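You operate a simulated robot arm through the tools that you are given. There is no shell and no other tool.

The job below is to be done with a simulated robot arm. You get a single attempt, and the scene is never put back.

## Task
Rinse the washed socks in fresh water with no pod.
Fine: drain the suds, shut the drain before filling, then run one wash; leave the socks in the tub and end with fill and dial off.
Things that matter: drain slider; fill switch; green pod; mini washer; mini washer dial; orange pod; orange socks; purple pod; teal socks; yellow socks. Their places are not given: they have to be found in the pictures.

Only the result counts: the job must be done as asked and must still hold three seconds after the hand-in. Knocking over, shifting, dropping, spilling or breaking anything else fails it.

## Robot
A 7-joint arm with a two-finger parallel gripper, fixed in place. Base frame: the origin is at the foot of the arm, x ahead of it, y to its left, z up; the work surface is at about z = 900. Readings come in mm, rad, newtons and seconds.
With the tool pointing down near the work surface it reaches from about 100 to 640 mm from the base axis. Its first joint turns from -1.152 to 1.152 rad. Payload 1.57 kg.
Tool frame: the origin (TCP) lies between the finger pads and is the grasp point; the fingertips stand 30 mm ahead of it; z points along the fingers, y is the line along which they close. Largest opening 80 mm; finger width 17, thickness 12; the body of the gripper, 40 by 82 mm, starts 80 mm behind the TCP.
Orientation is told as [roll, pitch, yaw] about the base's x, y, z axes, in that order, counted from this pose: with the fingers straight down and closing along the base's y, the tool's x points along the base's -x, its y along +y and its z along -z.

## Interface
- The arm moves only by the tool arm_command. Its argument "moves" is a list of rows, each an object (a shift or turn left out is 0, a gripper value left out holds the last) with "delta_pos": the shift along the tool's x, y, z in units of 150 mm (1.0 is 150 mm), a list of three; "delta_rot": the turn, a rotation vector about the tool's x, y, z in units of 90 degrees (1.0 is 90 degrees), a list of three; "gripper": the finger opening in m, from 0 to 0.08. In form: [{"delta_pos": [dx, dy, dz], "delta_rot": [rx, ry, rz], "gripper": gripper}, ...]. A call has 1 to 20 rows; each row is the pose to reach, as a shift and turn from the pose commanded when the call began, along the tool's axes at that moment. A call with a number of a shift or a turn outside -1 to 1 is refused whole. Rows are played at 5 a second. More than 50 mm and 0.15 rad between two rows, or a gripper value outside its range, and nothing of the call is played. Where a pose cannot be reached the arm comes as near as it can. A force on the tool above 60 N (or 10 N above the force at the start of the call, whichever is more), or a blocked arm, ends the call early, and 0.2 s more pass. The fingers move at their own pace (about 72 mm/s each) and stop on an object; they squeeze with about 35 N. The grip force told is the motor's: it shows also when the fingers shut on nothing. Time passes only in rows, and 0.2 s behind the last, so rows that repeat a pose let the fingers close. It gives the time, the measured TCP pose, the force on the tool (base axes), the opening and the grip force at its end, in the units of the frame above (readings bear some noise), with the torque about the TCP (base axes, N m) and any sound that the robot's microphone picked up.
- Cameras (640 x 400 px; columns grow to the right, rows downward): "scene" is fixed at [52, 438.5, 1409.9]; the picture's right is [-0.77, -0.64, 0.00], its down [-0.46, 0.55, -0.70] and it looks along [0.45, -0.54, -0.72] (base axes); focal length 214 px, centre (320, 200). "wrist" rides on the gripper at [72, -7, -122] in the tool frame; the picture's right is [0.09, 1.00, 0.00], its down [-0.84, 0.08, -0.54] and it looks along [-0.54, 0.05, 0.84] (tool axes); focal length 238 px, centre (320, 200).
- snapshot(camera): a new picture of that camera. No time passes.
- locate(camera, pixels): there is no depth. For up to 12 entries [column, row, z] of the newest picture of that camera ("zoom" is the newest enlarged one), the place [x, y] in the base frame at which the ray of that pixel passes the height z, good to about 3 mm. No time passes.
- zoom(camera, box): a new picture of the part [left, top, right, bottom] of that camera's present view, enlarged. No time passes.
- sign_off(): hands the job in; it is judged then, once.

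Leave the gripper open and the arm clear of the work at the hand-in unless told otherwise.

The tools are called after "Emit:" by a JSON object that holds its "method" and its "body". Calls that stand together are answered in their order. arm_command: Moves the arm, as the interface text tells. Its arguments: {"type":"object","properties":{"moves":{"type":"array"}},"required":["moves"]} The other tools are called the same way: snapshot (camera) takes a picture; locate (camera, pixels) gives the place at which the rays of pixels pass given heights; zoom (camera, box) takes an enlarged picture of a part of a camera's view; sign_off () hands the job in.

At the start:

```text
clock: 0.0
eef_pos: [318.3, -4.4, 1261.8]
tool_rot: [-0.001, -0.001, 0.0]
contact_force: [0.1, -0.1, -0.2]
wrist_torque: [-0.02, -0.06, -0.01]
opening: 80.0
grasp_force: 0.0
```

scene: 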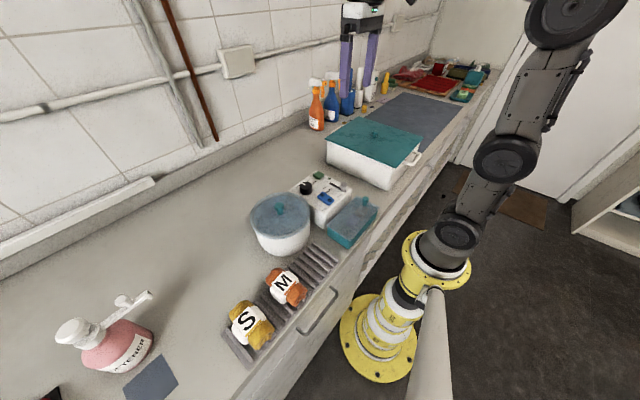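
wrist: 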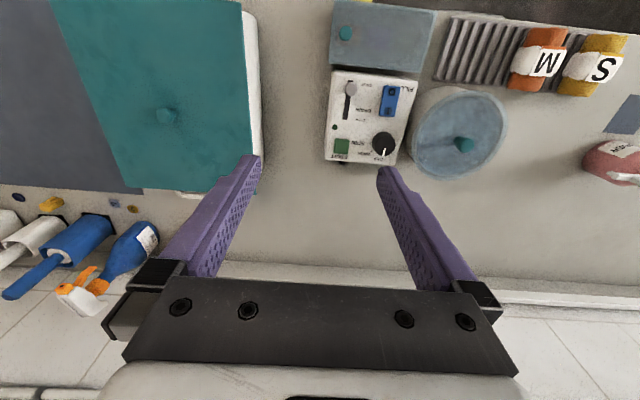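

I see a panel with a slider, a blue switch and a black dial near wrist pixel (370,115), and a round tub with a lid at (460,135). I'll zoom in on both views.

Emit:
{"method": "zoom", "body": {"camera": "wrist", "box": [310, 0, 520, 190]}}

Emit:
{"method": "zoom", "body": {"camera": "scene", "box": [220, 160, 400, 280]}}

Emit:
{"method": "zoom", "body": {"camera": "scene", "box": [200, 230, 360, 370]}}

```text
2.11 times, centred on (415, 95) of wrist
```

zoom: 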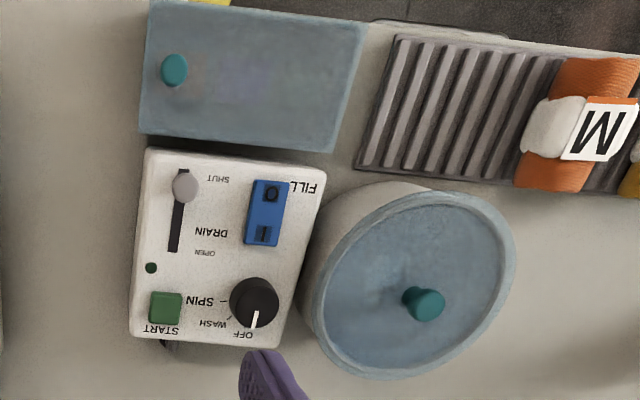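

```text
3.33 times, centred on (310, 220) of scene
```

zoom: 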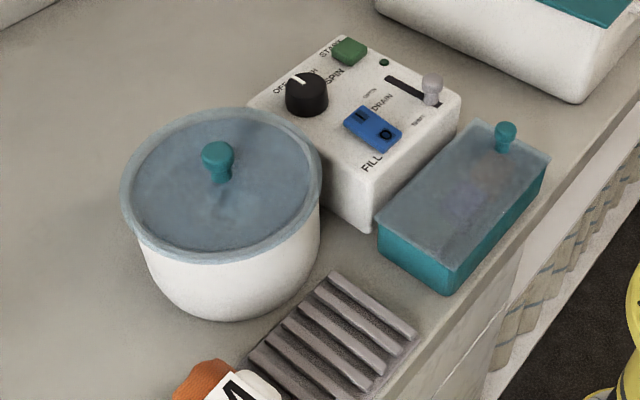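

```text
2.86 times, centred on (280, 300) of scene
```

zoom: 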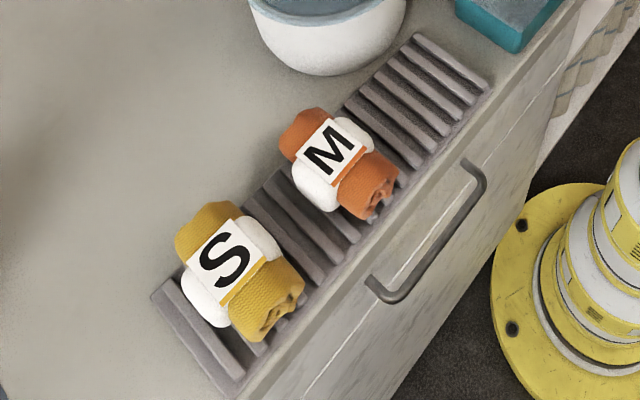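

The panel reads DRAIN slider (SHUT at the robot-side end, knob there now), FILL rocker (O at the robot side, I at the far side), dial OFF/WASH/SPIN, and a green START. I'll triangulate the heights with both cameras.

Emit:
{"method": "locate", "body": {"camera": "wrist", "pixels": [[350.5, 88.4, 980], [350.5, 88.4, 1020], [388.5, 100.7, 980], [388.5, 100.7, 1020], [341.5, 145.2, 980], [341.5, 145.2, 1020], [384.2, 142.4, 980], [384.2, 142.4, 1020], [333, 71.3, 980], [418.3, 81.7, 980], [325, 159, 980], [393.7, 164.7, 980]]}}

Emit:
{"method": "locate", "body": {"camera": "scene", "pixels": [[343.6, 184.6, 980], [343.6, 184.6, 1020], [325.9, 199, 980], [325.9, 199, 1020], [319, 174.4, 980], [319, 174.4, 1020], [306.1, 185.5, 980], [306.1, 185.5, 1020], [323.5, 229, 900], [324, 215.5, 980]]}}

```text
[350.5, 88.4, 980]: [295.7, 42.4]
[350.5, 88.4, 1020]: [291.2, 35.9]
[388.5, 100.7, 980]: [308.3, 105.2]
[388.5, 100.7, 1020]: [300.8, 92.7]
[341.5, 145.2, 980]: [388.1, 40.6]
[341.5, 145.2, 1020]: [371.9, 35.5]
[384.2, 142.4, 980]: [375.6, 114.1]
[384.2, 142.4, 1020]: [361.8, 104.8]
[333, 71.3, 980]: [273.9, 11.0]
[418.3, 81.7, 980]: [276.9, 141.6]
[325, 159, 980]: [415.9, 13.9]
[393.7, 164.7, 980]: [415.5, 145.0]
```

```text
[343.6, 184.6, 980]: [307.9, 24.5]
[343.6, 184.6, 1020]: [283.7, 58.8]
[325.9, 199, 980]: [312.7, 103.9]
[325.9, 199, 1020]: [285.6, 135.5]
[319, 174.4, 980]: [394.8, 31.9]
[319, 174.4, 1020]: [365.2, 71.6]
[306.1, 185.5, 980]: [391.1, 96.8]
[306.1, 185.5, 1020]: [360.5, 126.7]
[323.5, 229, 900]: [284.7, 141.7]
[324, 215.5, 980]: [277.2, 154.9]
```

Estimated heights: panel face about 978, slider knob (295,40) top about 997, switch (309,105), dial (372,110) top about 998, START (386,40) top about 987. I'll move above the panel for a closer look, with the gripper still open.

Emit:
{"method": "arm_command", "body": {"moves": [{"delta_pos": [0.047, 0.132, 0.187]}, {"delta_pos": [0.093, 0.263, 0.373]}, {"delta_pos": [0.14, 0.395, 0.56]}, {"delta_pos": [0.187, 0.527, 0.747]}, {"delta_pos": [0.187, 0.527, 0.747]}]}}

Emit:
{"method": "snapshot", "body": {"camera": "wrist"}}

Emit:
{"method": "zoom", "body": {"camera": "scene", "box": [220, 160, 400, 280]}}

```text
clock: 1.2
eef_pos: [289.3, 73.6, 1149.6]
tool_rot: [-0.001, 0.0, 0.0]
contact_force: [0.0, 0.1, 0.1]
wrist_torque: [0.03, -0.02, 0.01]
opening: 80.1
grasp_force: 0.0
```

```text
taken
```

wrist: 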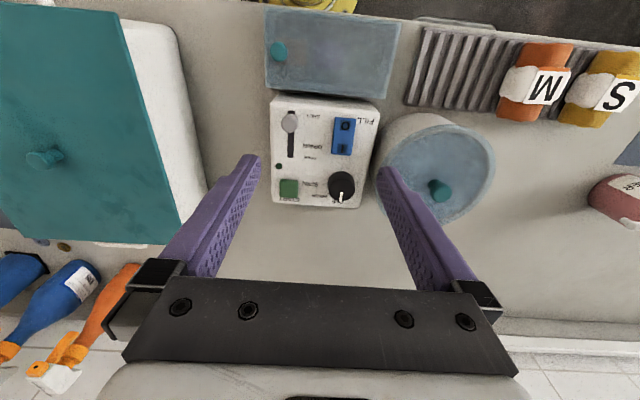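

```text
3.33 times, centred on (310, 220) of scene
```

zoom: 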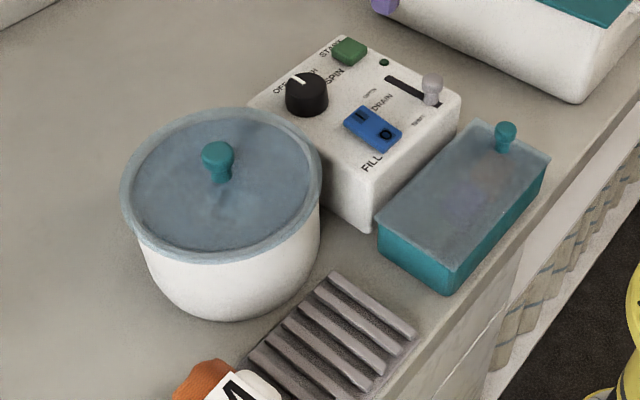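

I'll zoom on the panel in the wrist view for precise positions.

Emit:
{"method": "zoom", "body": {"camera": "wrist", "box": [230, 80, 406, 220]}}

```text
2.86 times, centred on (318, 150) of wrist
```

zoom: 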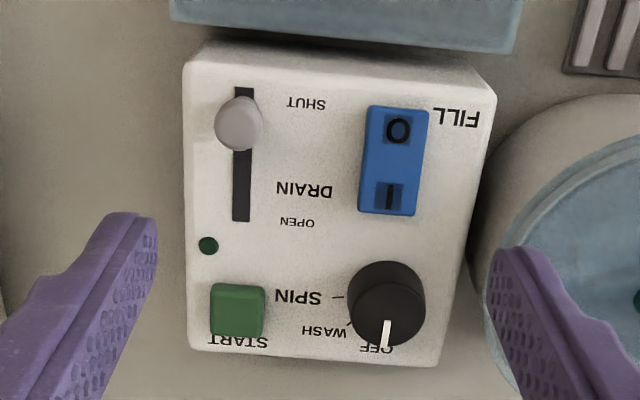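

Emit:
{"method": "locate", "body": {"camera": "zoom", "pixels": [[239, 120, 995], [244, 88, 977], [241, 221, 977], [398, 128, 982], [389, 195, 982], [393, 160, 982], [386, 292, 998], [384, 345, 998], [238, 308, 985], [190, 60, 977], [493, 95, 977], [440, 362, 977]]}}

```text
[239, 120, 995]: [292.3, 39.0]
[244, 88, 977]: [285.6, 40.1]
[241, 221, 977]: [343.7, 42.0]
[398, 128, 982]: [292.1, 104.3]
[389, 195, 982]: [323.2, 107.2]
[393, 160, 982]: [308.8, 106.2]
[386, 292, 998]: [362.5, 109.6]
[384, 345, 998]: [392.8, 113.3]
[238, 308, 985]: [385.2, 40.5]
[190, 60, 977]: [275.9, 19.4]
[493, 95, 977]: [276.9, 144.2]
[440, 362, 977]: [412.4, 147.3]
```

The slot runs from x≈286 to 344 at y≈41, and the knob is at about (292,39). I'll straddle the knob with a narrowed gripper, going down to TCP z≈1014 (fingertips about 984).

Emit:
{"method": "arm_command", "body": {"moves": [{"delta_pos": [-0.01, -0.113, 0.2], "gripper": 0.045}, {"delta_pos": [-0.02, -0.227, 0.4], "gripper": 0.045}, {"delta_pos": [-0.02, -0.227, 0.6], "gripper": 0.045}, {"delta_pos": [-0.02, -0.227, 0.6], "gripper": 0.045}]}}

Emit:
{"method": "snapshot", "body": {"camera": "wrist"}}

Emit:
{"method": "zoom", "body": {"camera": "scene", "box": [270, 130, 400, 230]}}

```text
clock: 2.2
eef_pos: [295.1, 40.6, 1059.3]
tool_rot: [0.001, 0.0, 0.001]
contact_force: [-0.1, 0.7, -0.2]
wrist_torque: [0.01, -0.02, 0.04]
opening: 44.9
grasp_force: 0.0
```

```text
taken
```

wrist: 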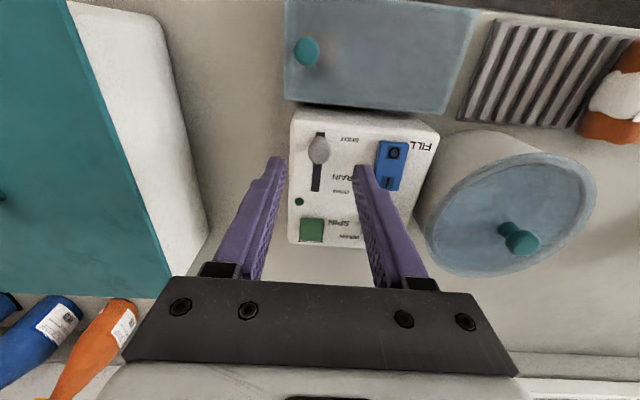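

```text
4.00 times, centred on (335, 180) of scene
```

zoom: 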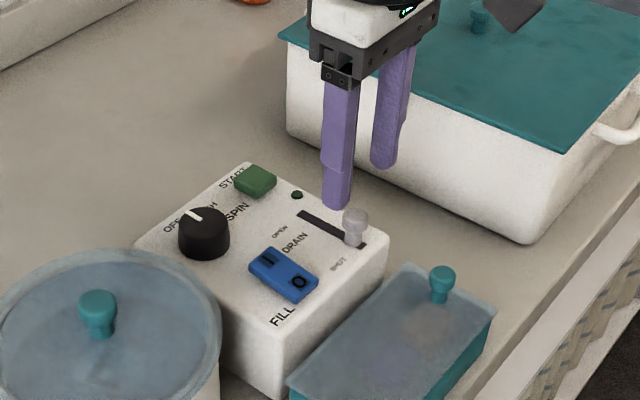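

Emit:
{"method": "zoom", "body": {"camera": "wrist", "box": [270, 100, 366, 180]}}

```text
5.00 times, centred on (318, 140) of wrist
```

zoom: 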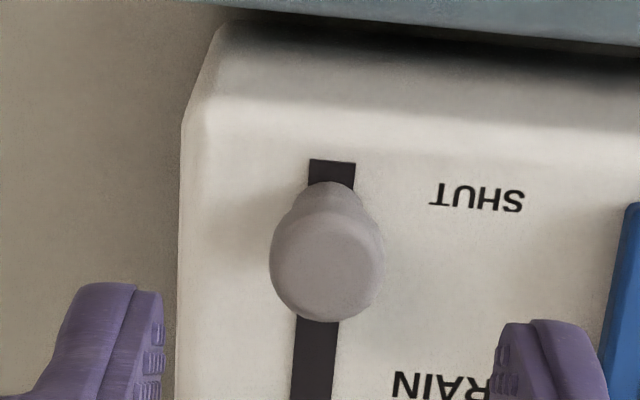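

Emit:
{"method": "locate", "body": {"camera": "zoom", "pixels": [[331, 162, 977], [331, 195, 977], [325, 265, 990], [325, 265, 1000], [270, 265, 1000], [382, 265, 1000], [325, 265, 1005]]}}

Emit:
{"method": "locate", "body": {"camera": "scene", "pixels": [[343.75, 185, 990], [343.75, 185, 1000], [343, 191, 977]]}}

```text
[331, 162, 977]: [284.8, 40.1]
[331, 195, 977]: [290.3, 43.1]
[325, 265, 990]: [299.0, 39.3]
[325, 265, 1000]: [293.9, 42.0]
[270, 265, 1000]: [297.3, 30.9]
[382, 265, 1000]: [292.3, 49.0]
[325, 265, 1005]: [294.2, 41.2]
```

```text
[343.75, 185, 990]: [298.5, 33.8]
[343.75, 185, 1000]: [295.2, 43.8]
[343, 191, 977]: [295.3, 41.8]
```

The knob is at about (295,41) and the TCP is right above it. I'll descend 46 mm and close on it.

Emit:
{"method": "arm_command", "body": {"moves": [{"delta_pos": [0, 0, 0.15], "gripper": 0.045}, {"delta_pos": [0, 0, 0.3], "gripper": 0.045}, {"delta_pos": [0, 0, 0.3], "gripper": 0.01}, {"delta_pos": [0, 0, 0.3], "gripper": 0.01}, {"delta_pos": [0, 0, 0.3], "gripper": 0.01}]}}

Emit:
{"method": "zoom", "body": {"camera": "scene", "box": [270, 130, 400, 230]}}

```text
clock: 3.4
eef_pos: [293.3, 39.9, 1014.9]
tool_rot: [-0.003, -0.001, 0.001]
contact_force: [0.3, -9.6, -1.7]
wrist_torque: [-0.17, -0.37, -0.01]
opening: 18.5
grasp_force: 32.5
```

```text
4.00 times, centred on (335, 180) of scene
```

zoom: 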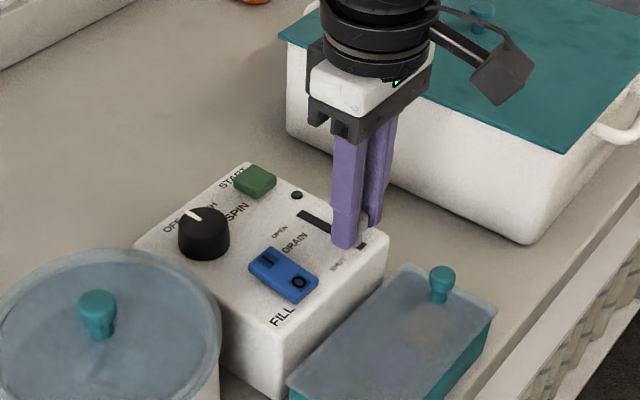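

I have the knob gripped at 18.5 mm. I'll slide it about 42 mm in +x towards OPEN.

Emit:
{"method": "arm_command", "body": {"moves": [{"delta_pos": [-0.07, 0.003, 0], "gripper": 0.01}, {"delta_pos": [-0.14, 0.005, 0], "gripper": 0.01}, {"delta_pos": [-0.21, 0.007, 0], "gripper": 0.01}, {"delta_pos": [-0.28, 0.01, 0], "gripper": 0.01}, {"delta_pos": [-0.28, 0.01, 0], "gripper": 0.01}]}}

Emit:
{"method": "zoom", "body": {"camera": "scene", "box": [270, 130, 400, 230]}}

```text
clock: 4.6
eef_pos: [334.6, 40.4, 1013.5]
tool_rot: [-0.001, 0.006, 0.001]
contact_force: [-17.7, -20.0, 9.6]
wrist_torque: [-0.29, 0.06, -0.07]
opening: 18.6
grasp_force: 33.2
```

```text
4.00 times, centred on (335, 180) of scene
```

zoom: 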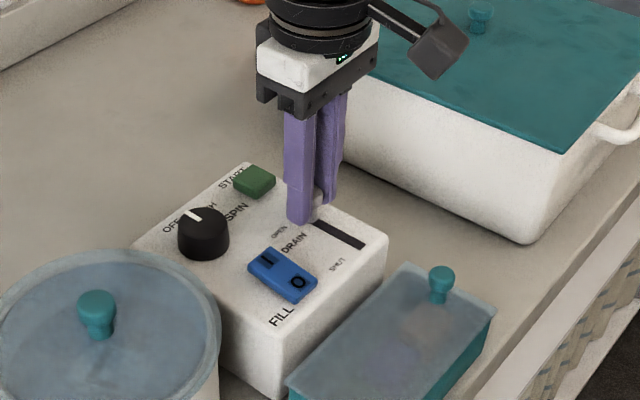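

The slider moved about 41 mm, with 18 N resisting. I'll push a few mm more to make sure it's at the stop, easing the sideways load (−20 N in y).

Emit:
{"method": "arm_command", "body": {"moves": [{"delta_pos": [-0.02, -0.02, 0], "gripper": 0.01}, {"delta_pos": [-0.035, -0.02, 0], "gripper": 0.01}, {"delta_pos": [-0.035, -0.02, 0], "gripper": 0.01}]}}

Emit:
{"method": "zoom", "body": {"camera": "scene", "box": [220, 160, 400, 280]}}

```text
clock: 5.4
eef_pos: [335.7, 40.0, 1013.2]
tool_rot: [0.002, 0.016, -0.001]
contact_force: [-29.8, 11.3, 4.2]
wrist_torque: [0.23, 0.54, 0.03]
opening: 18.7
grasp_force: 32.9
```

```text
3.33 times, centred on (310, 220) of scene
```

zoom: 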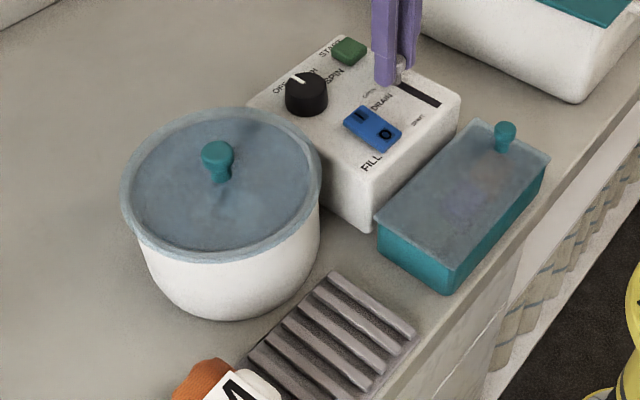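

It's at the end stop. I'll ease off, release, rise, and then wait for the tub to drain while watching.

Emit:
{"method": "arm_command", "body": {"moves": [{"delta_pos": [0.025, 0.01, 0], "gripper": 0.01}, {"delta_pos": [0.025, 0.01, 0], "gripper": 0.045}, {"delta_pos": [0.025, 0.01, 0], "gripper": 0.045}, {"delta_pos": [0.025, 0.01, -0.2], "gripper": 0.045}, {"delta_pos": [0.025, 0.01, -0.4], "gripper": 0.045}, {"delta_pos": [0.2, 0.1, -0.6], "gripper": 0.045}, {"delta_pos": [0.4, 0.3, -0.8], "gripper": 0.045}, {"delta_pos": [0.4, 0.3, -0.8], "gripper": 0.045}]}}

Emit:
{"method": "snapshot", "body": {"camera": "wrist"}}

Emit:
{"method": "snapshot", "body": {"camera": "scene"}}

```text
refused: row 7 steps farther than a row can; nothing moved
```

```text
taken
```

wrist: 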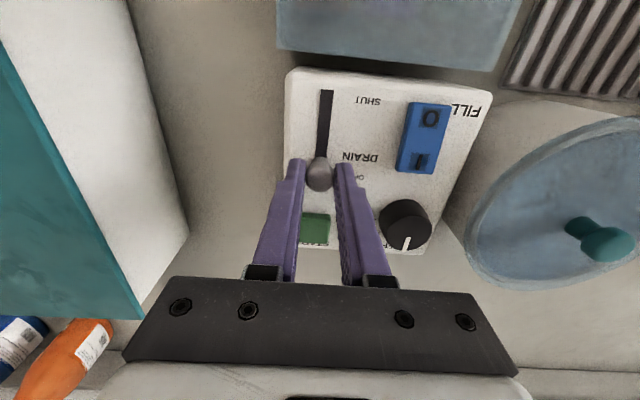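

```text
taken
```

scene: 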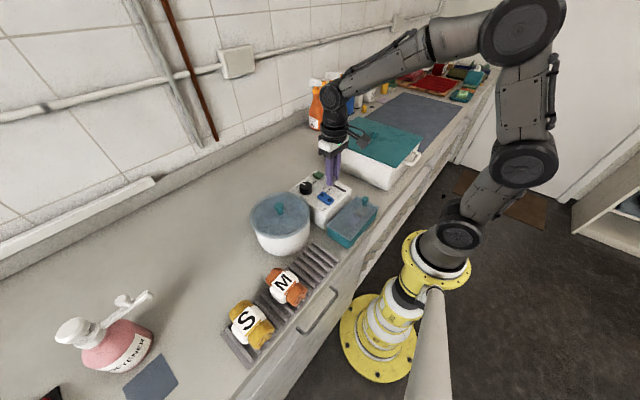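

One row stepped too far and the call was refused. I'll repeat with smaller steps.

Emit:
{"method": "arm_command", "body": {"moves": [{"delta_pos": [0.025, 0.01, 0], "gripper": 0.01}, {"delta_pos": [0.025, 0.01, 0], "gripper": 0.045}, {"delta_pos": [0.025, 0.01, 0], "gripper": 0.045}, {"delta_pos": [0.025, 0.01, -0.2], "gripper": 0.045}, {"delta_pos": [0.025, 0.01, -0.4], "gripper": 0.045}, {"delta_pos": [0.15, 0.1, -0.6], "gripper": 0.045}, {"delta_pos": [0.3, 0.2, -0.8], "gripper": 0.045}, {"delta_pos": [0.3, 0.2, -0.8], "gripper": 0.045}, {"delta_pos": [0.3, 0.2, -0.8], "gripper": 0.045}, {"delta_pos": [0.3, 0.2, -0.8], "gripper": 0.045}]}}

Emit:
{"method": "snapshot", "body": {"camera": "wrist"}}

Emit:
{"method": "zoom", "body": {"camera": "scene", "box": [220, 160, 400, 280]}}

```text
clock: 7.6
eef_pos: [297.9, 69.9, 1136.1]
tool_rot: [0.001, 0.0, 0.0]
contact_force: [0.8, -0.5, -0.2]
wrist_torque: [-0.01, 0.02, -0.03]
opening: 45.0
grasp_force: 0.0
```

```text
taken
```

wrist: 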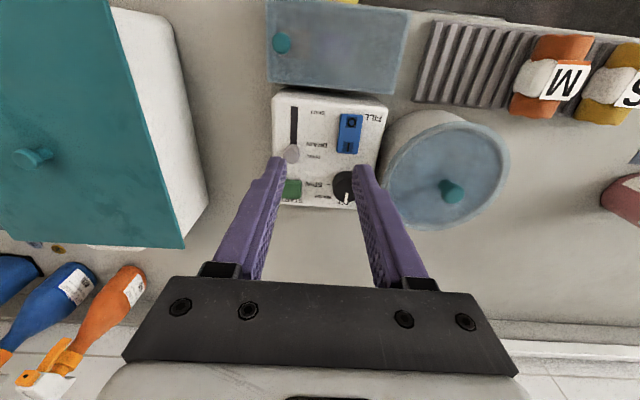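

```text
3.33 times, centred on (310, 220) of scene
```

zoom: 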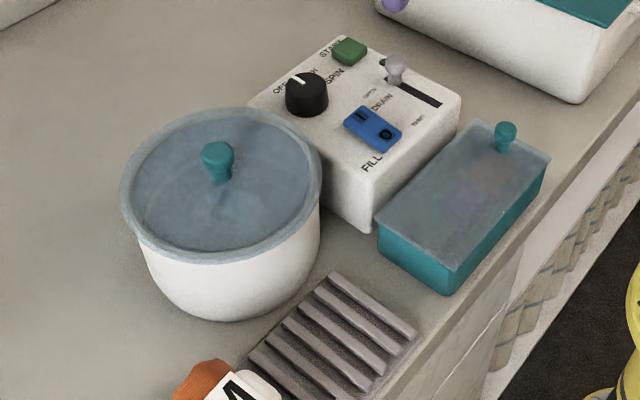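

The slider stays at OPEN. I'll check through the lid now, then wait and compare.

Emit:
{"method": "zoom", "body": {"camera": "wrist", "box": [370, 95, 530, 235]}}

Emit:
{"method": "arm_command", "body": {"moves": [{"gripper": 0.045}, {"gripper": 0.045}, {"gripper": 0.045}, {"gripper": 0.045}, {"gripper": 0.045}, {"gripper": 0.045}, {"gripper": 0.045}, {"gripper": 0.045}, {"gripper": 0.045}, {"gripper": 0.045}, {"gripper": 0.045}, {"gripper": 0.045}, {"gripper": 0.045}, {"gripper": 0.045}, {"gripper": 0.045}, {"gripper": 0.045}, {"gripper": 0.045}, {"gripper": 0.045}, {"gripper": 0.045}, {"gripper": 0.045}]}}

Emit:
{"method": "zoom", "body": {"camera": "wrist", "box": [370, 95, 530, 235]}}

```text
2.86 times, centred on (450, 165) of wrist
```

zoom: 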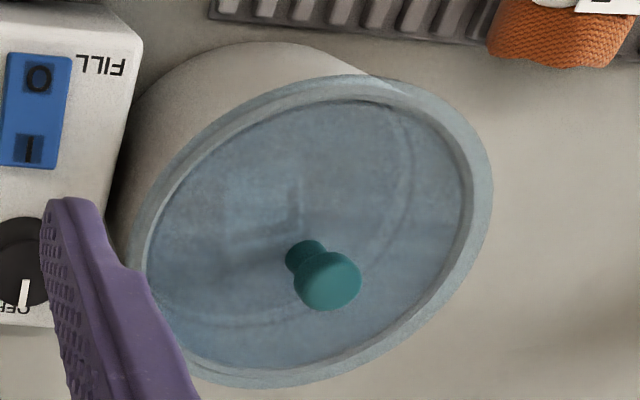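

```text
clock: 11.8
eef_pos: [298.4, 68.9, 1135.5]
tool_rot: [0.0, -0.001, 0.001]
contact_force: [-0.5, 0.7, -0.1]
wrist_torque: [-0.01, 0.02, 0.0]
opening: 45.3
grasp_force: 0.1
```

```text
2.86 times, centred on (450, 165) of wrist
```

zoom: 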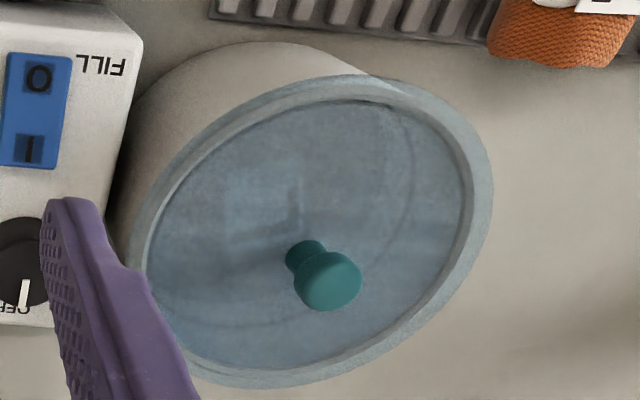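

A faint waterline ring under the lid changed slightly, so the level seems to be falling. I'll wait longer and compare again.

Emit:
{"method": "arm_command", "body": {"moves": [{"gripper": 0.045}, {"gripper": 0.045}, {"gripper": 0.045}, {"gripper": 0.045}, {"gripper": 0.045}, {"gripper": 0.045}, {"gripper": 0.045}, {"gripper": 0.045}, {"gripper": 0.045}, {"gripper": 0.045}, {"gripper": 0.045}, {"gripper": 0.045}, {"gripper": 0.045}, {"gripper": 0.045}, {"gripper": 0.045}, {"gripper": 0.045}, {"gripper": 0.045}, {"gripper": 0.045}, {"gripper": 0.045}, {"gripper": 0.045}]}}

Emit:
{"method": "zoom", "body": {"camera": "wrist", "box": [370, 95, 530, 235]}}

Emit:
{"method": "arm_command", "body": {"moves": [{"gripper": 0.045}, {"gripper": 0.045}, {"gripper": 0.045}, {"gripper": 0.045}, {"gripper": 0.045}, {"gripper": 0.045}, {"gripper": 0.045}, {"gripper": 0.045}, {"gripper": 0.045}, {"gripper": 0.045}, {"gripper": 0.045}, {"gripper": 0.045}, {"gripper": 0.045}, {"gripper": 0.045}, {"gripper": 0.045}, {"gripper": 0.045}, {"gripper": 0.045}, {"gripper": 0.045}, {"gripper": 0.045}, {"gripper": 0.045}]}}

Emit:
{"method": "zoom", "body": {"camera": "wrist", "box": [370, 95, 530, 235]}}

```text
clock: 16.0
eef_pos: [297.5, 69.9, 1134.9]
tool_rot: [0.0, -0.001, 0.0]
contact_force: [-0.8, -0.6, 0.9]
wrist_torque: [-0.01, -0.04, -0.01]
opening: 44.8
grasp_force: 0.1
```

```text
2.86 times, centred on (450, 165) of wrist
```

zoom: 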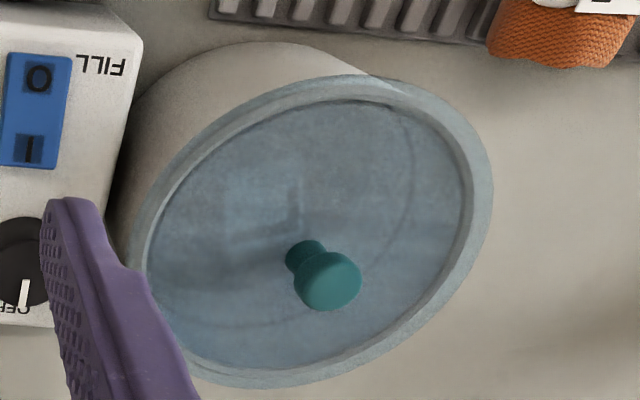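

```text
clock: 20.2
eef_pos: [297.6, 68.9, 1136.2]
tool_rot: [0.0, 0.0, -0.001]
contact_force: [0.1, 0.5, 0.9]
wrist_torque: [0.0, 0.02, -0.01]
opening: 45.0
grasp_force: 0.1
```

```text
2.86 times, centred on (450, 165) of wrist
```

zoom: 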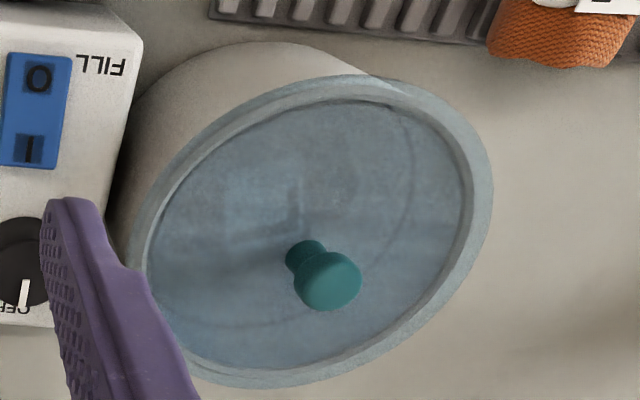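

The picture has been stable since t≈12, which suggests it has drained. For a firmer check I'll move the wrist camera to look at the tub more closely. First, the tub's position.

Emit:
{"method": "locate", "body": {"camera": "wrist", "pixels": [[446, 172, 1000], [384, 184, 1000], [450, 189, 1020], [540, 60, 940]]}}

Emit:
{"method": "locate", "body": {"camera": "scene", "pixels": [[281, 200, 1020], [281, 200, 1040], [250, 215, 1000], [310, 215, 1000]]}}

```text
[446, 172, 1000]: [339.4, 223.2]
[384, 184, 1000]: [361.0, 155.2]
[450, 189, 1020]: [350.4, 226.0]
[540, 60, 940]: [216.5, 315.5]
```

```text
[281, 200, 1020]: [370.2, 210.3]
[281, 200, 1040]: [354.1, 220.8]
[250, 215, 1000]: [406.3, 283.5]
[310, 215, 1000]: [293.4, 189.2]
```

Emit:
{"method": "arm_command", "body": {"moves": [{"delta_pos": [-0.05, 0.25, -0.073], "gripper": 0.08}, {"delta_pos": [-0.1, 0.5, -0.146], "gripper": 0.08}, {"delta_pos": [-0.16, 0.75, -0.22], "gripper": 0.08}, {"delta_pos": [-0.213, 1.0, -0.293], "gripper": 0.08}, {"delta_pos": [-0.213, 1.0, -0.293], "gripper": 0.08}]}}

Emit:
{"method": "zoom", "body": {"camera": "wrist", "box": [230, 50, 410, 190]}}

```text
clock: 21.4
eef_pos: [329.8, 220.8, 1177.2]
tool_rot: [0.001, 0.001, 0.0]
contact_force: [0.6, 1.0, -0.2]
wrist_torque: [0.02, 0.01, 0.02]
opening: 79.8
grasp_force: 0.1
```

```text
2.86 times, centred on (320, 120) of wrist
```

zoom: 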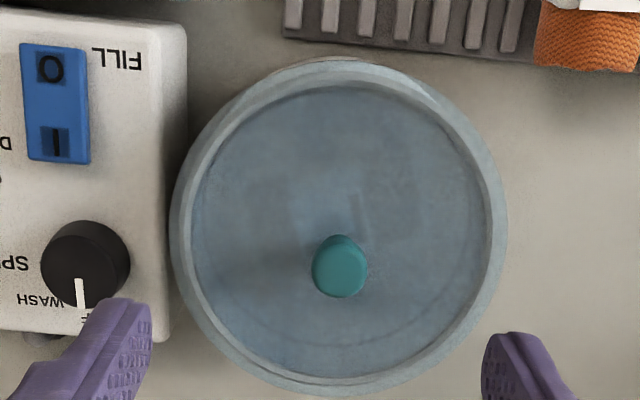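

Only faint shapes show under the lid, with no suds surface, and this view is my "drained" reference. I'll go back above the slider knob, which is now at about (336,41), to shut the drain.

Emit:
{"method": "arm_command", "body": {"moves": [{"delta_pos": [-0.01, -0.25, 0.0], "gripper": 0.045}, {"delta_pos": [-0.02, -0.5, 0.1], "gripper": 0.045}, {"delta_pos": [-0.03, -0.75, 0.25], "gripper": 0.045}, {"delta_pos": [-0.04, -1.0, 0.4], "gripper": 0.045}, {"delta_pos": [-0.04, -1.0, 0.4], "gripper": 0.045}]}}

Emit:
{"method": "arm_command", "body": {"moves": [{"delta_pos": [0, -0.193, 0.15], "gripper": 0.045}, {"delta_pos": [0, -0.193, 0.35], "gripper": 0.045}, {"delta_pos": [0, -0.193, 0.35], "gripper": 0.045}]}}

Emit:
{"method": "zoom", "body": {"camera": "wrist", "box": [270, 80, 398, 180]}}

Emit:
{"method": "zoom", "body": {"camera": "scene", "box": [270, 130, 400, 230]}}

```text
clock: 22.6
eef_pos: [330.9, 69.3, 1119.8]
tool_rot: [0.0, 0.0, 0.001]
contact_force: [-1.0, 0.2, 0.4]
wrist_torque: [0.02, 0.01, 0.03]
opening: 45.2
grasp_force: 0.1
```

```text
clock: 23.4
eef_pos: [330.4, 38.9, 1066.8]
tool_rot: [-0.001, -0.001, 0.002]
contact_force: [0.4, 0.0, -0.6]
wrist_torque: [0.01, 0.0, -0.01]
opening: 45.2
grasp_force: 0.2
```

```text
4.00 times, centred on (334, 130) of wrist
```

zoom: 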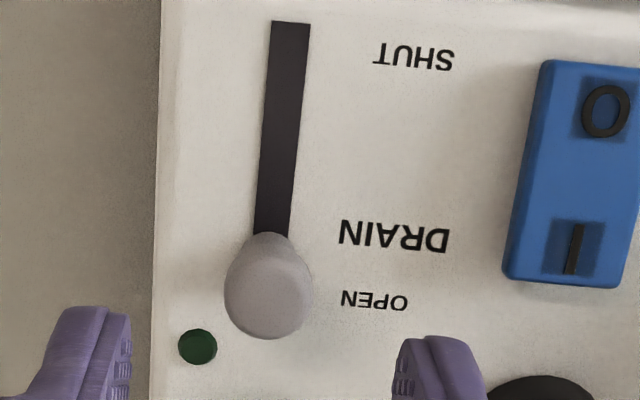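

```text
4.00 times, centred on (335, 180) of scene
```

zoom: 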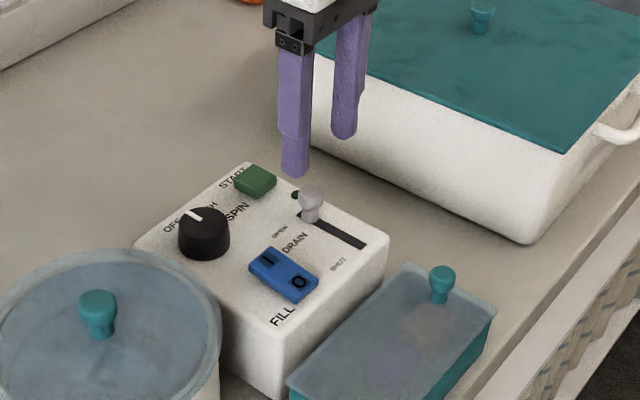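

Emit:
{"method": "zoom", "body": {"camera": "wrist", "box": [270, 80, 398, 180]}}

Emit:
{"method": "locate", "body": {"camera": "zoom", "pixels": [[268, 295, 998], [225, 295, 998], [312, 295, 998], [572, 250, 982], [604, 110, 982], [268, 235, 977]]}}

```text
4.00 times, centred on (334, 130) of wrist
```

zoom: 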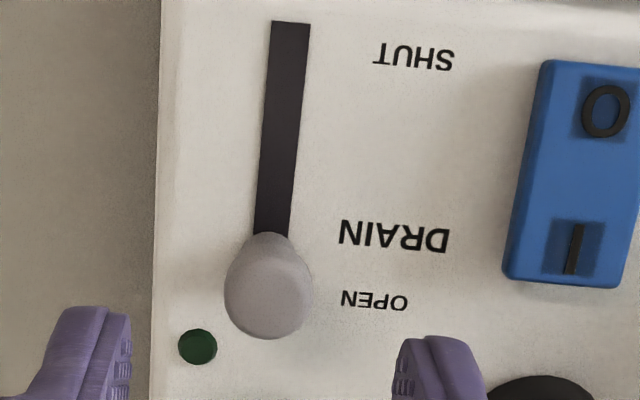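

```text
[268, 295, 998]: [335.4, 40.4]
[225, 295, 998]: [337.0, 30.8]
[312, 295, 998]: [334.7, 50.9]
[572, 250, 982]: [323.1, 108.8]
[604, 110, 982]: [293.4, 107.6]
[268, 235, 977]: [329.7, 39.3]
```

The knob is at about (335.5,40.5). I'll move +5 mm in x and +1.5 mm in y, descend 52 mm, and grip.

Emit:
{"method": "arm_command", "body": {"moves": [{"delta_pos": [-0.033, 0.008, 0.1], "gripper": 0.045}, {"delta_pos": [-0.033, 0.008, 0.22], "gripper": 0.045}, {"delta_pos": [-0.033, 0.008, 0.347], "gripper": 0.045}, {"delta_pos": [-0.033, 0.008, 0.347], "gripper": 0.01}, {"delta_pos": [-0.033, 0.008, 0.347], "gripper": 0.01}, {"delta_pos": [-0.033, 0.008, 0.347], "gripper": 0.01}]}}

```text
clock: 24.8
eef_pos: [337.8, 40.9, 1013.5]
tool_rot: [-0.001, 0.0, 0.002]
contact_force: [-0.3, -14.2, -2.1]
wrist_torque: [-0.27, -0.4, 0.05]
opening: 18.5
grasp_force: 32.6
```

The knob is gripped (18.5 mm). I'll slide it back about 45 mm in −x to SHUT.

Emit:
{"method": "arm_command", "body": {"moves": [{"delta_pos": [0.07, -0.007, 0], "gripper": 0.01}, {"delta_pos": [0.14, -0.01, 0], "gripper": 0.01}, {"delta_pos": [0.21, -0.013, 0], "gripper": 0.01}, {"delta_pos": [0.28, -0.016, 0], "gripper": 0.01}, {"delta_pos": [0.315, -0.016, 0], "gripper": 0.01}, {"delta_pos": [0.315, -0.016, 0], "gripper": 0.01}]}}

Emit:
{"method": "zoom", "body": {"camera": "wrist", "box": [270, 80, 398, 180]}}

```text
clock: 26.2
eef_pos: [293.8, 40.1, 1016.6]
tool_rot: [0.001, -0.015, 0.001]
contact_force: [28.6, -2.5, -8.3]
wrist_torque: [-0.1, -0.3, -0.01]
opening: 18.5
grasp_force: 33.3
```

```text
4.00 times, centred on (334, 130) of wrist
```

zoom: 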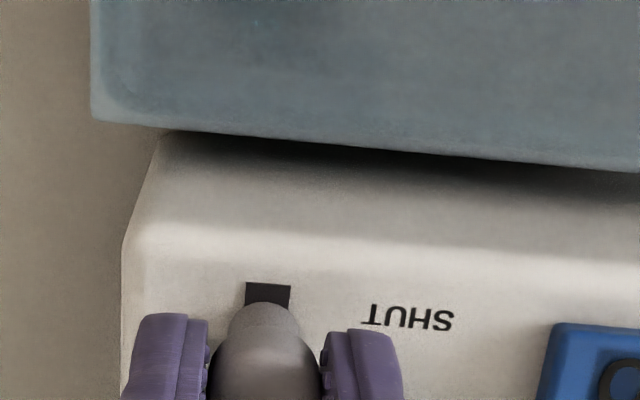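

It's at the SHUT stop with 28 N. I'll ease off, release and rise.

Emit:
{"method": "arm_command", "body": {"moves": [{"delta_pos": [-0.02, 0, 0], "gripper": 0.01}, {"delta_pos": [-0.02, 0, 0], "gripper": 0.045}, {"delta_pos": [-0.02, 0, 0], "gripper": 0.045}, {"delta_pos": [-0.02, 0, -0.15], "gripper": 0.045}, {"delta_pos": [-0.02, 0, -0.35], "gripper": 0.045}, {"delta_pos": [-0.02, 0.22, -0.45], "gripper": 0.0}, {"delta_pos": [-0.02, 0.44, -0.45], "gripper": 0.0}, {"delta_pos": [-0.02, 0.44, -0.45], "gripper": 0.0}, {"delta_pos": [-0.02, 0.44, -0.45], "gripper": 0.0}]}}

Emit:
{"method": "zoom", "body": {"camera": "wrist", "box": [230, 80, 390, 180]}}

Emit:
{"method": "zoom", "body": {"camera": "scene", "box": [270, 130, 400, 230]}}

```text
clock: 28.2
eef_pos: [292.9, 105.3, 1082.6]
tool_rot: [0.001, 0.0, -0.001]
contact_force: [0.2, -0.1, 0.0]
wrist_torque: [-0.04, -0.04, 0.0]
opening: 0.0
grasp_force: 21.2
```

```text
4.00 times, centred on (310, 130) of wrist
```

zoom: 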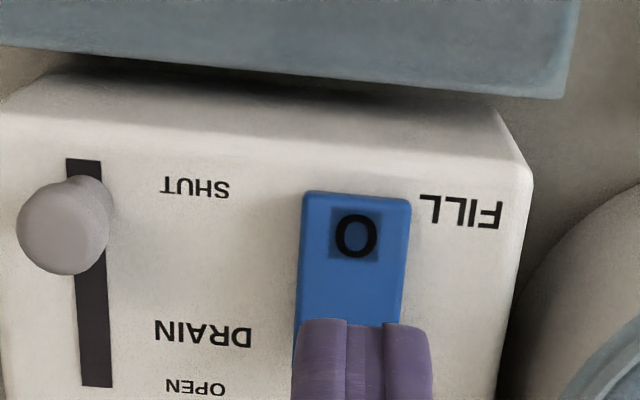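

```text
4.00 times, centred on (335, 180) of scene
```

zoom: 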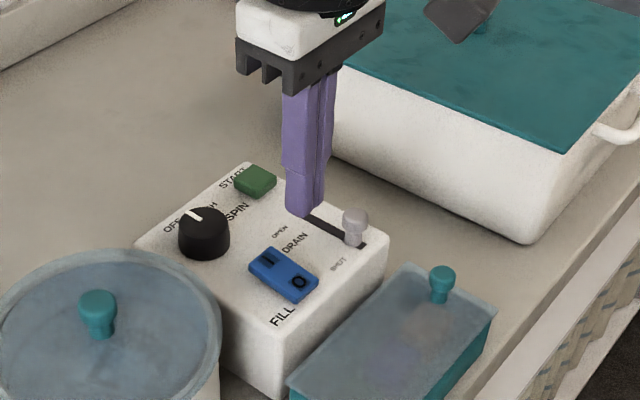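

The slider is back at SHUT. I'll move the closed fingertips over the "I" end of the switch at about (324,108), then down to just above it.

Emit:
{"method": "arm_command", "body": {"moves": [{"delta_pos": [-0.107, 0.017, 0.0], "gripper": 0.0}, {"delta_pos": [-0.213, 0.017, 0.1], "gripper": 0.0}, {"delta_pos": [-0.213, 0.017, 0.25], "gripper": 0.0}, {"delta_pos": [-0.213, 0.017, 0.38], "gripper": 0.0}, {"delta_pos": [-0.213, 0.017, 0.38], "gripper": 0.0}]}}

Emit:
{"method": "zoom", "body": {"camera": "scene", "box": [270, 130, 400, 230]}}

Emit:
{"method": "zoom", "body": {"camera": "wrist", "box": [230, 60, 390, 180]}}

```text
clock: 29.4
eef_pos: [323.4, 107.8, 1023.3]
tool_rot: [0.001, -0.001, 0.002]
contact_force: [0.5, 1.5, 0.4]
wrist_torque: [0.02, -0.01, -0.01]
opening: 0.1
grasp_force: 20.9
```

```text
4.00 times, centred on (335, 180) of scene
```

zoom: 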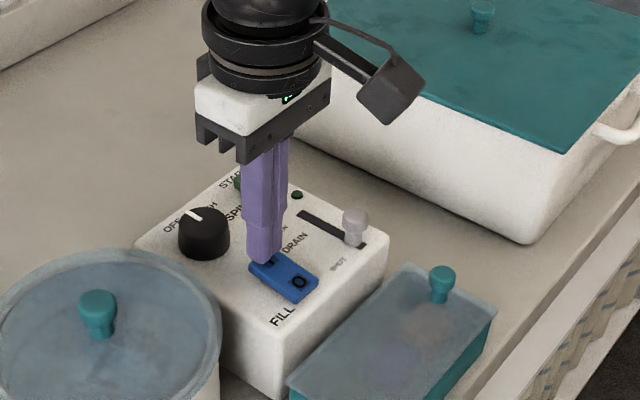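

```text
3.33 times, centred on (310, 120) of wrist
```

zoom: 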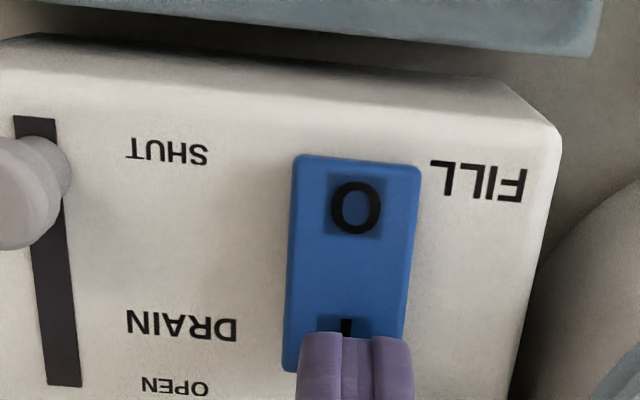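

The fingertips sit right over "I". I'll press down in small steps.

Emit:
{"method": "arm_command", "body": {"moves": [{"delta_pos": [0, 0, 0.02], "gripper": 0.0}, {"delta_pos": [0, 0, 0.04], "gripper": 0.0}, {"delta_pos": [0, 0, 0.055], "gripper": 0.0}, {"delta_pos": [0, 0, 0.07], "gripper": 0.0}, {"delta_pos": [0, 0, 0.085], "gripper": 0.0}, {"delta_pos": [0, 0, 0.1], "gripper": 0.0}]}}

Emit:
{"method": "zoom", "body": {"camera": "scene", "box": [270, 130, 400, 230]}}

Emit:
{"method": "zoom", "body": {"camera": "wrist", "box": [230, 60, 390, 180]}}

```text
clock: 30.8
eef_pos: [327.7, 108.1, 1013.1]
tool_rot: [0.003, -0.01, 0.001]
contact_force: [-16.9, -4.4, 55.8]
wrist_torque: [-0.15, 0.93, -0.02]
opening: 0.2
grasp_force: 21.2
```

```text
4.00 times, centred on (335, 180) of scene
```

zoom: 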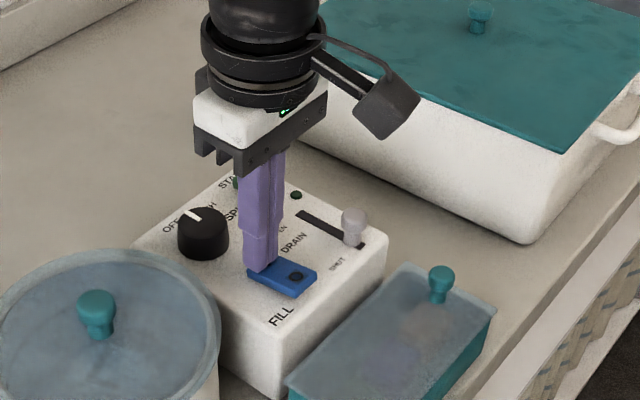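

```text
3.33 times, centred on (310, 120) of wrist
```

zoom: 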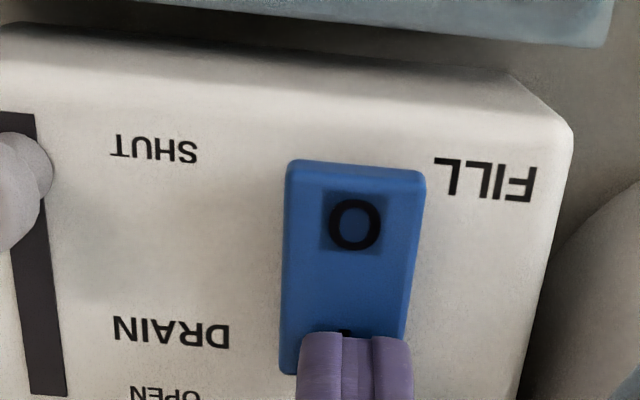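

The rocker flipped, with the O end raised. I'll lift up and towards the O end and watch the tub.

Emit:
{"method": "arm_command", "body": {"moves": [{"delta_pos": [0.0, 0, -0.1], "gripper": 0.0}, {"delta_pos": [0.05, 0, -0.35], "gripper": 0.0}, {"delta_pos": [0.15, 0, -0.6], "gripper": 0.0}, {"delta_pos": [0.2, 0, -0.7], "gripper": 0.0}]}}

Emit:
{"method": "zoom", "body": {"camera": "wrist", "box": [250, 60, 500, 230]}}

Emit:
{"method": "zoom", "body": {"camera": "scene", "box": [220, 160, 400, 280]}}

```text
clock: 31.8
eef_pos: [295.7, 109.4, 1115.2]
tool_rot: [0.0, 0.0, 0.001]
contact_force: [-0.5, 0.3, 0.0]
wrist_torque: [0.03, -0.01, -0.02]
opening: 0.1
grasp_force: 20.7
```

```text
2.35 times, centred on (375, 145) of wrist
```

zoom: 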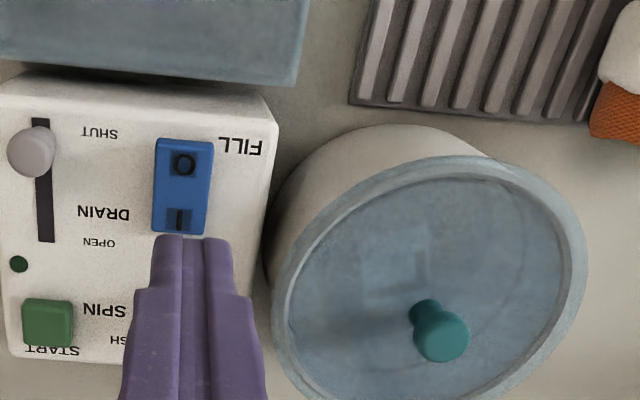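

```text
3.33 times, centred on (310, 220) of scene
```

zoom: 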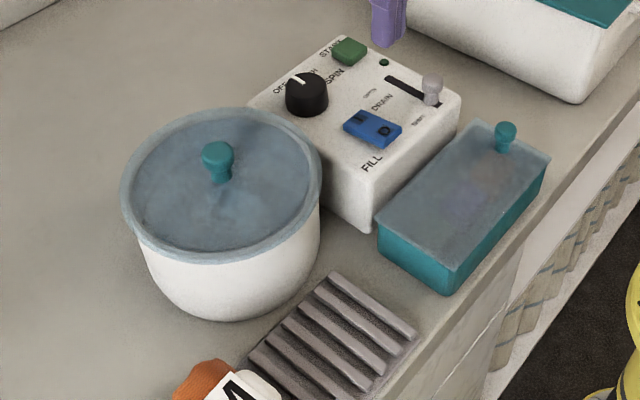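

The switch is at I. I'll wait in short steps and watch the water under the lid.

Emit:
{"method": "zoom", "body": {"camera": "wrist", "box": [350, 110, 490, 230]}}

Emit:
{"method": "arm_command", "body": {"moves": [{"gripper": 0.0}, {"gripper": 0.0}, {"gripper": 0.0}, {"gripper": 0.0}, {"gripper": 0.0}]}}

Emit:
{"method": "zoom", "body": {"camera": "wrist", "box": [350, 110, 490, 230]}}

Emit:
{"method": "arm_command", "body": {"moves": [{"gripper": 0.0}, {"gripper": 0.0}, {"gripper": 0.0}, {"gripper": 0.0}, {"gripper": 0.0}]}}

Emit:
{"method": "zoom", "body": {"camera": "wrist", "box": [350, 110, 490, 230]}}

```text
3.33 times, centred on (420, 170) of wrist
```

zoom: 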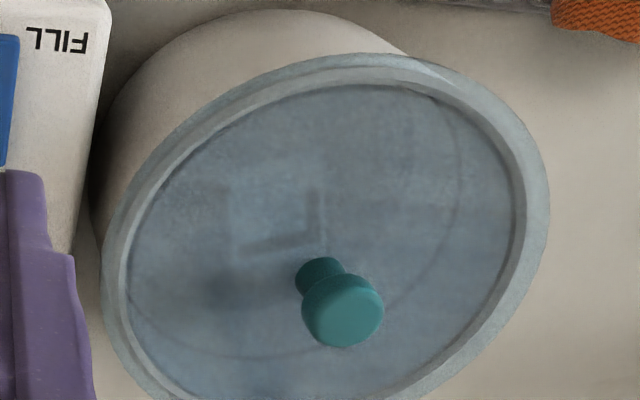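

```text
clock: 33.0
eef_pos: [294.8, 109.0, 1114.0]
tool_rot: [0.0, 0.0, 0.0]
contact_force: [-0.7, 0.3, 0.3]
wrist_torque: [-0.01, 0.04, -0.02]
opening: 0.0
grasp_force: 21.6
```

```text
3.33 times, centred on (420, 170) of wrist
```

zoom: 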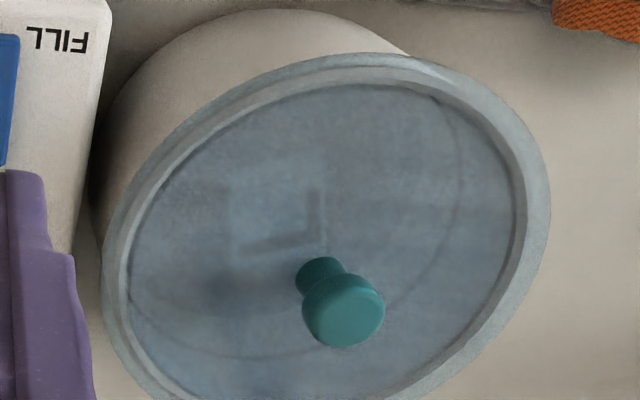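

```text
clock: 34.2
eef_pos: [295.0, 108.2, 1114.6]
tool_rot: [0.002, 0.0, 0.0]
contact_force: [-0.1, 0.2, -1.0]
wrist_torque: [0.03, 0.03, -0.02]
opening: 0.0
grasp_force: 21.0
```

```text
3.33 times, centred on (420, 170) of wrist
```

zoom: 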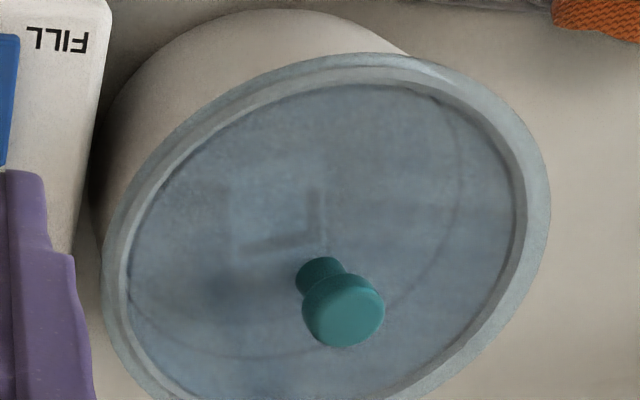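

I see small changes only so far. I'll keep waiting and looking.

Emit:
{"method": "arm_command", "body": {"moves": [{"gripper": 0.0}, {"gripper": 0.0}, {"gripper": 0.0}, {"gripper": 0.0}, {"gripper": 0.0}, {"gripper": 0.0}, {"gripper": 0.0}, {"gripper": 0.0}, {"gripper": 0.0}, {"gripper": 0.0}]}}

Emit:
{"method": "zoom", "body": {"camera": "wrist", "box": [350, 110, 490, 230]}}

Emit:
{"method": "zoom", "body": {"camera": "scene", "box": [220, 160, 400, 280]}}

```text
clock: 36.4
eef_pos: [295.0, 107.9, 1113.4]
tool_rot: [-0.001, 0.0, 0.001]
contact_force: [0.3, 0.0, 1.1]
wrist_torque: [0.02, 0.02, -0.02]
opening: 0.0
grasp_force: 21.3
```

```text
3.33 times, centred on (420, 170) of wrist
```

zoom: 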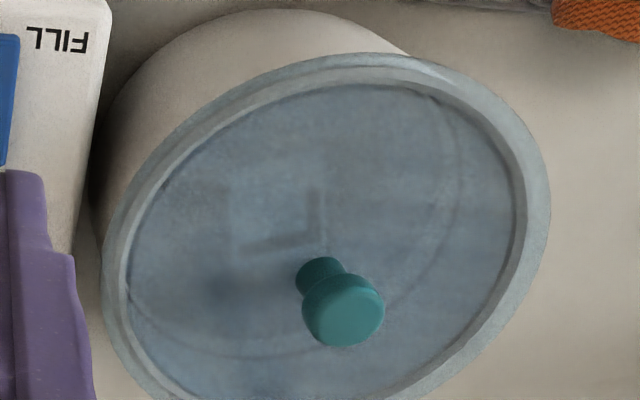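

```text
3.33 times, centred on (310, 220) of scene
```

zoom: 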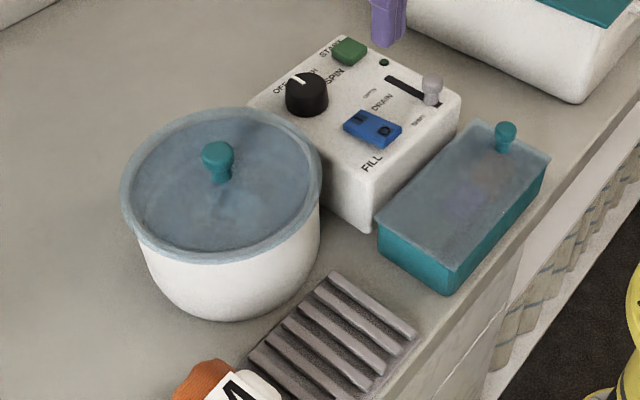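

A second arc (a waterline) seems to be appearing. I'll zoom finer and keep sampling.

Emit:
{"method": "zoom", "body": {"camera": "wrist", "box": [370, 180, 450, 230]}}

Emit:
{"method": "arm_command", "body": {"moves": [{"gripper": 0.0}, {"gripper": 0.0}, {"gripper": 0.0}, {"gripper": 0.0}, {"gripper": 0.0}, {"gripper": 0.0}, {"gripper": 0.0}]}}

Emit:
{"method": "zoom", "body": {"camera": "wrist", "box": [370, 180, 450, 230]}}

Emit:
{"method": "zoom", "body": {"camera": "wrist", "box": [350, 110, 490, 230]}}

```text
8.00 times, centred on (410, 205) of wrist
```

zoom: 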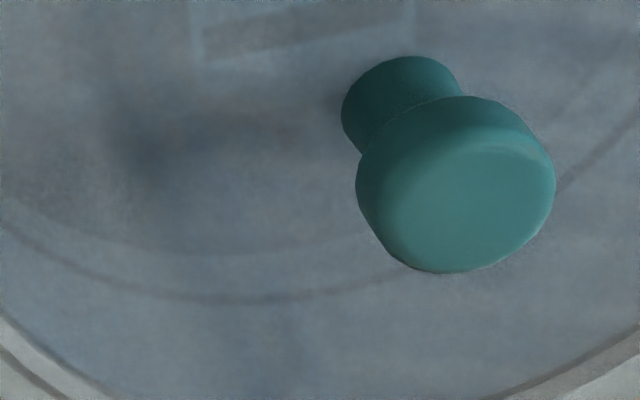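

```text
clock: 38.0
eef_pos: [294.8, 108.0, 1113.7]
tool_rot: [0.001, -0.001, 0.001]
contact_force: [0.7, 0.1, -0.8]
wrist_torque: [-0.04, 0.04, 0.01]
opening: 0.0
grasp_force: 21.5
```

```text
8.00 times, centred on (410, 205) of wrist
```

zoom: 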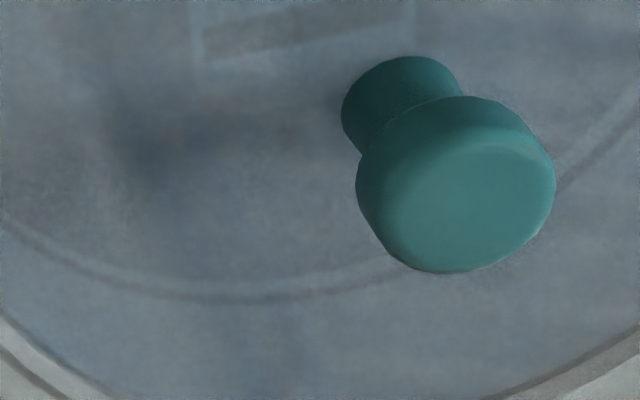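

```text
3.33 times, centred on (420, 170) of wrist
```

zoom: 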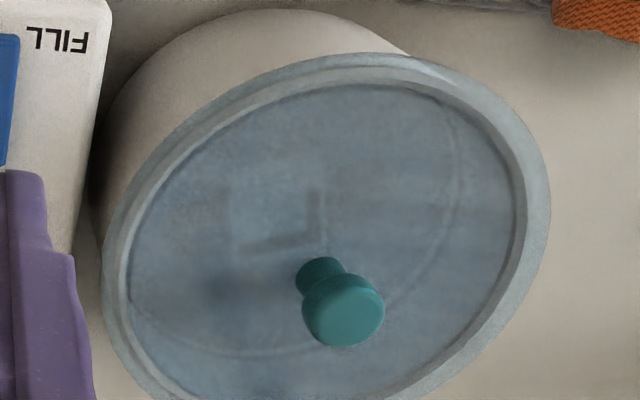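

A light waterline is rising and has almost reached the fixed dark ring (likely the fill mark). I'm now above the O end, so I'll press it down to stop filling.

Emit:
{"method": "arm_command", "body": {"moves": [{"delta_pos": [0.02, 0, 0.3], "gripper": 0.0}, {"delta_pos": [0.02, 0, 0.58], "gripper": 0.0}, {"delta_pos": [0.02, 0, 0.62], "gripper": 0.0}, {"delta_pos": [0.02, 0, 0.64], "gripper": 0.0}, {"delta_pos": [0.02, 0, 0.66], "gripper": 0.0}, {"delta_pos": [0.02, 0, 0.68], "gripper": 0.0}, {"delta_pos": [0.02, 0, 0.695], "gripper": 0.0}]}}

Emit:
{"method": "zoom", "body": {"camera": "scene", "box": [270, 130, 400, 230]}}

```text
clock: 39.6
eef_pos: [293.6, 108.2, 1014.8]
tool_rot: [0.002, -0.006, 0.003]
contact_force: [-20.6, -9.1, 52.1]
wrist_torque: [-0.27, 0.15, -0.04]
opening: 0.0
grasp_force: 21.4
```

```text
4.00 times, centred on (335, 180) of scene
```

zoom: 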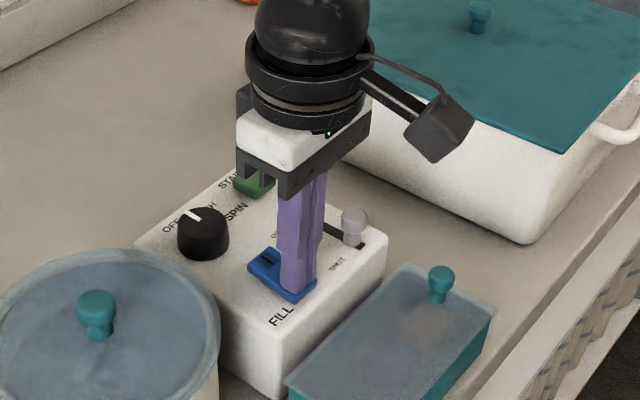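

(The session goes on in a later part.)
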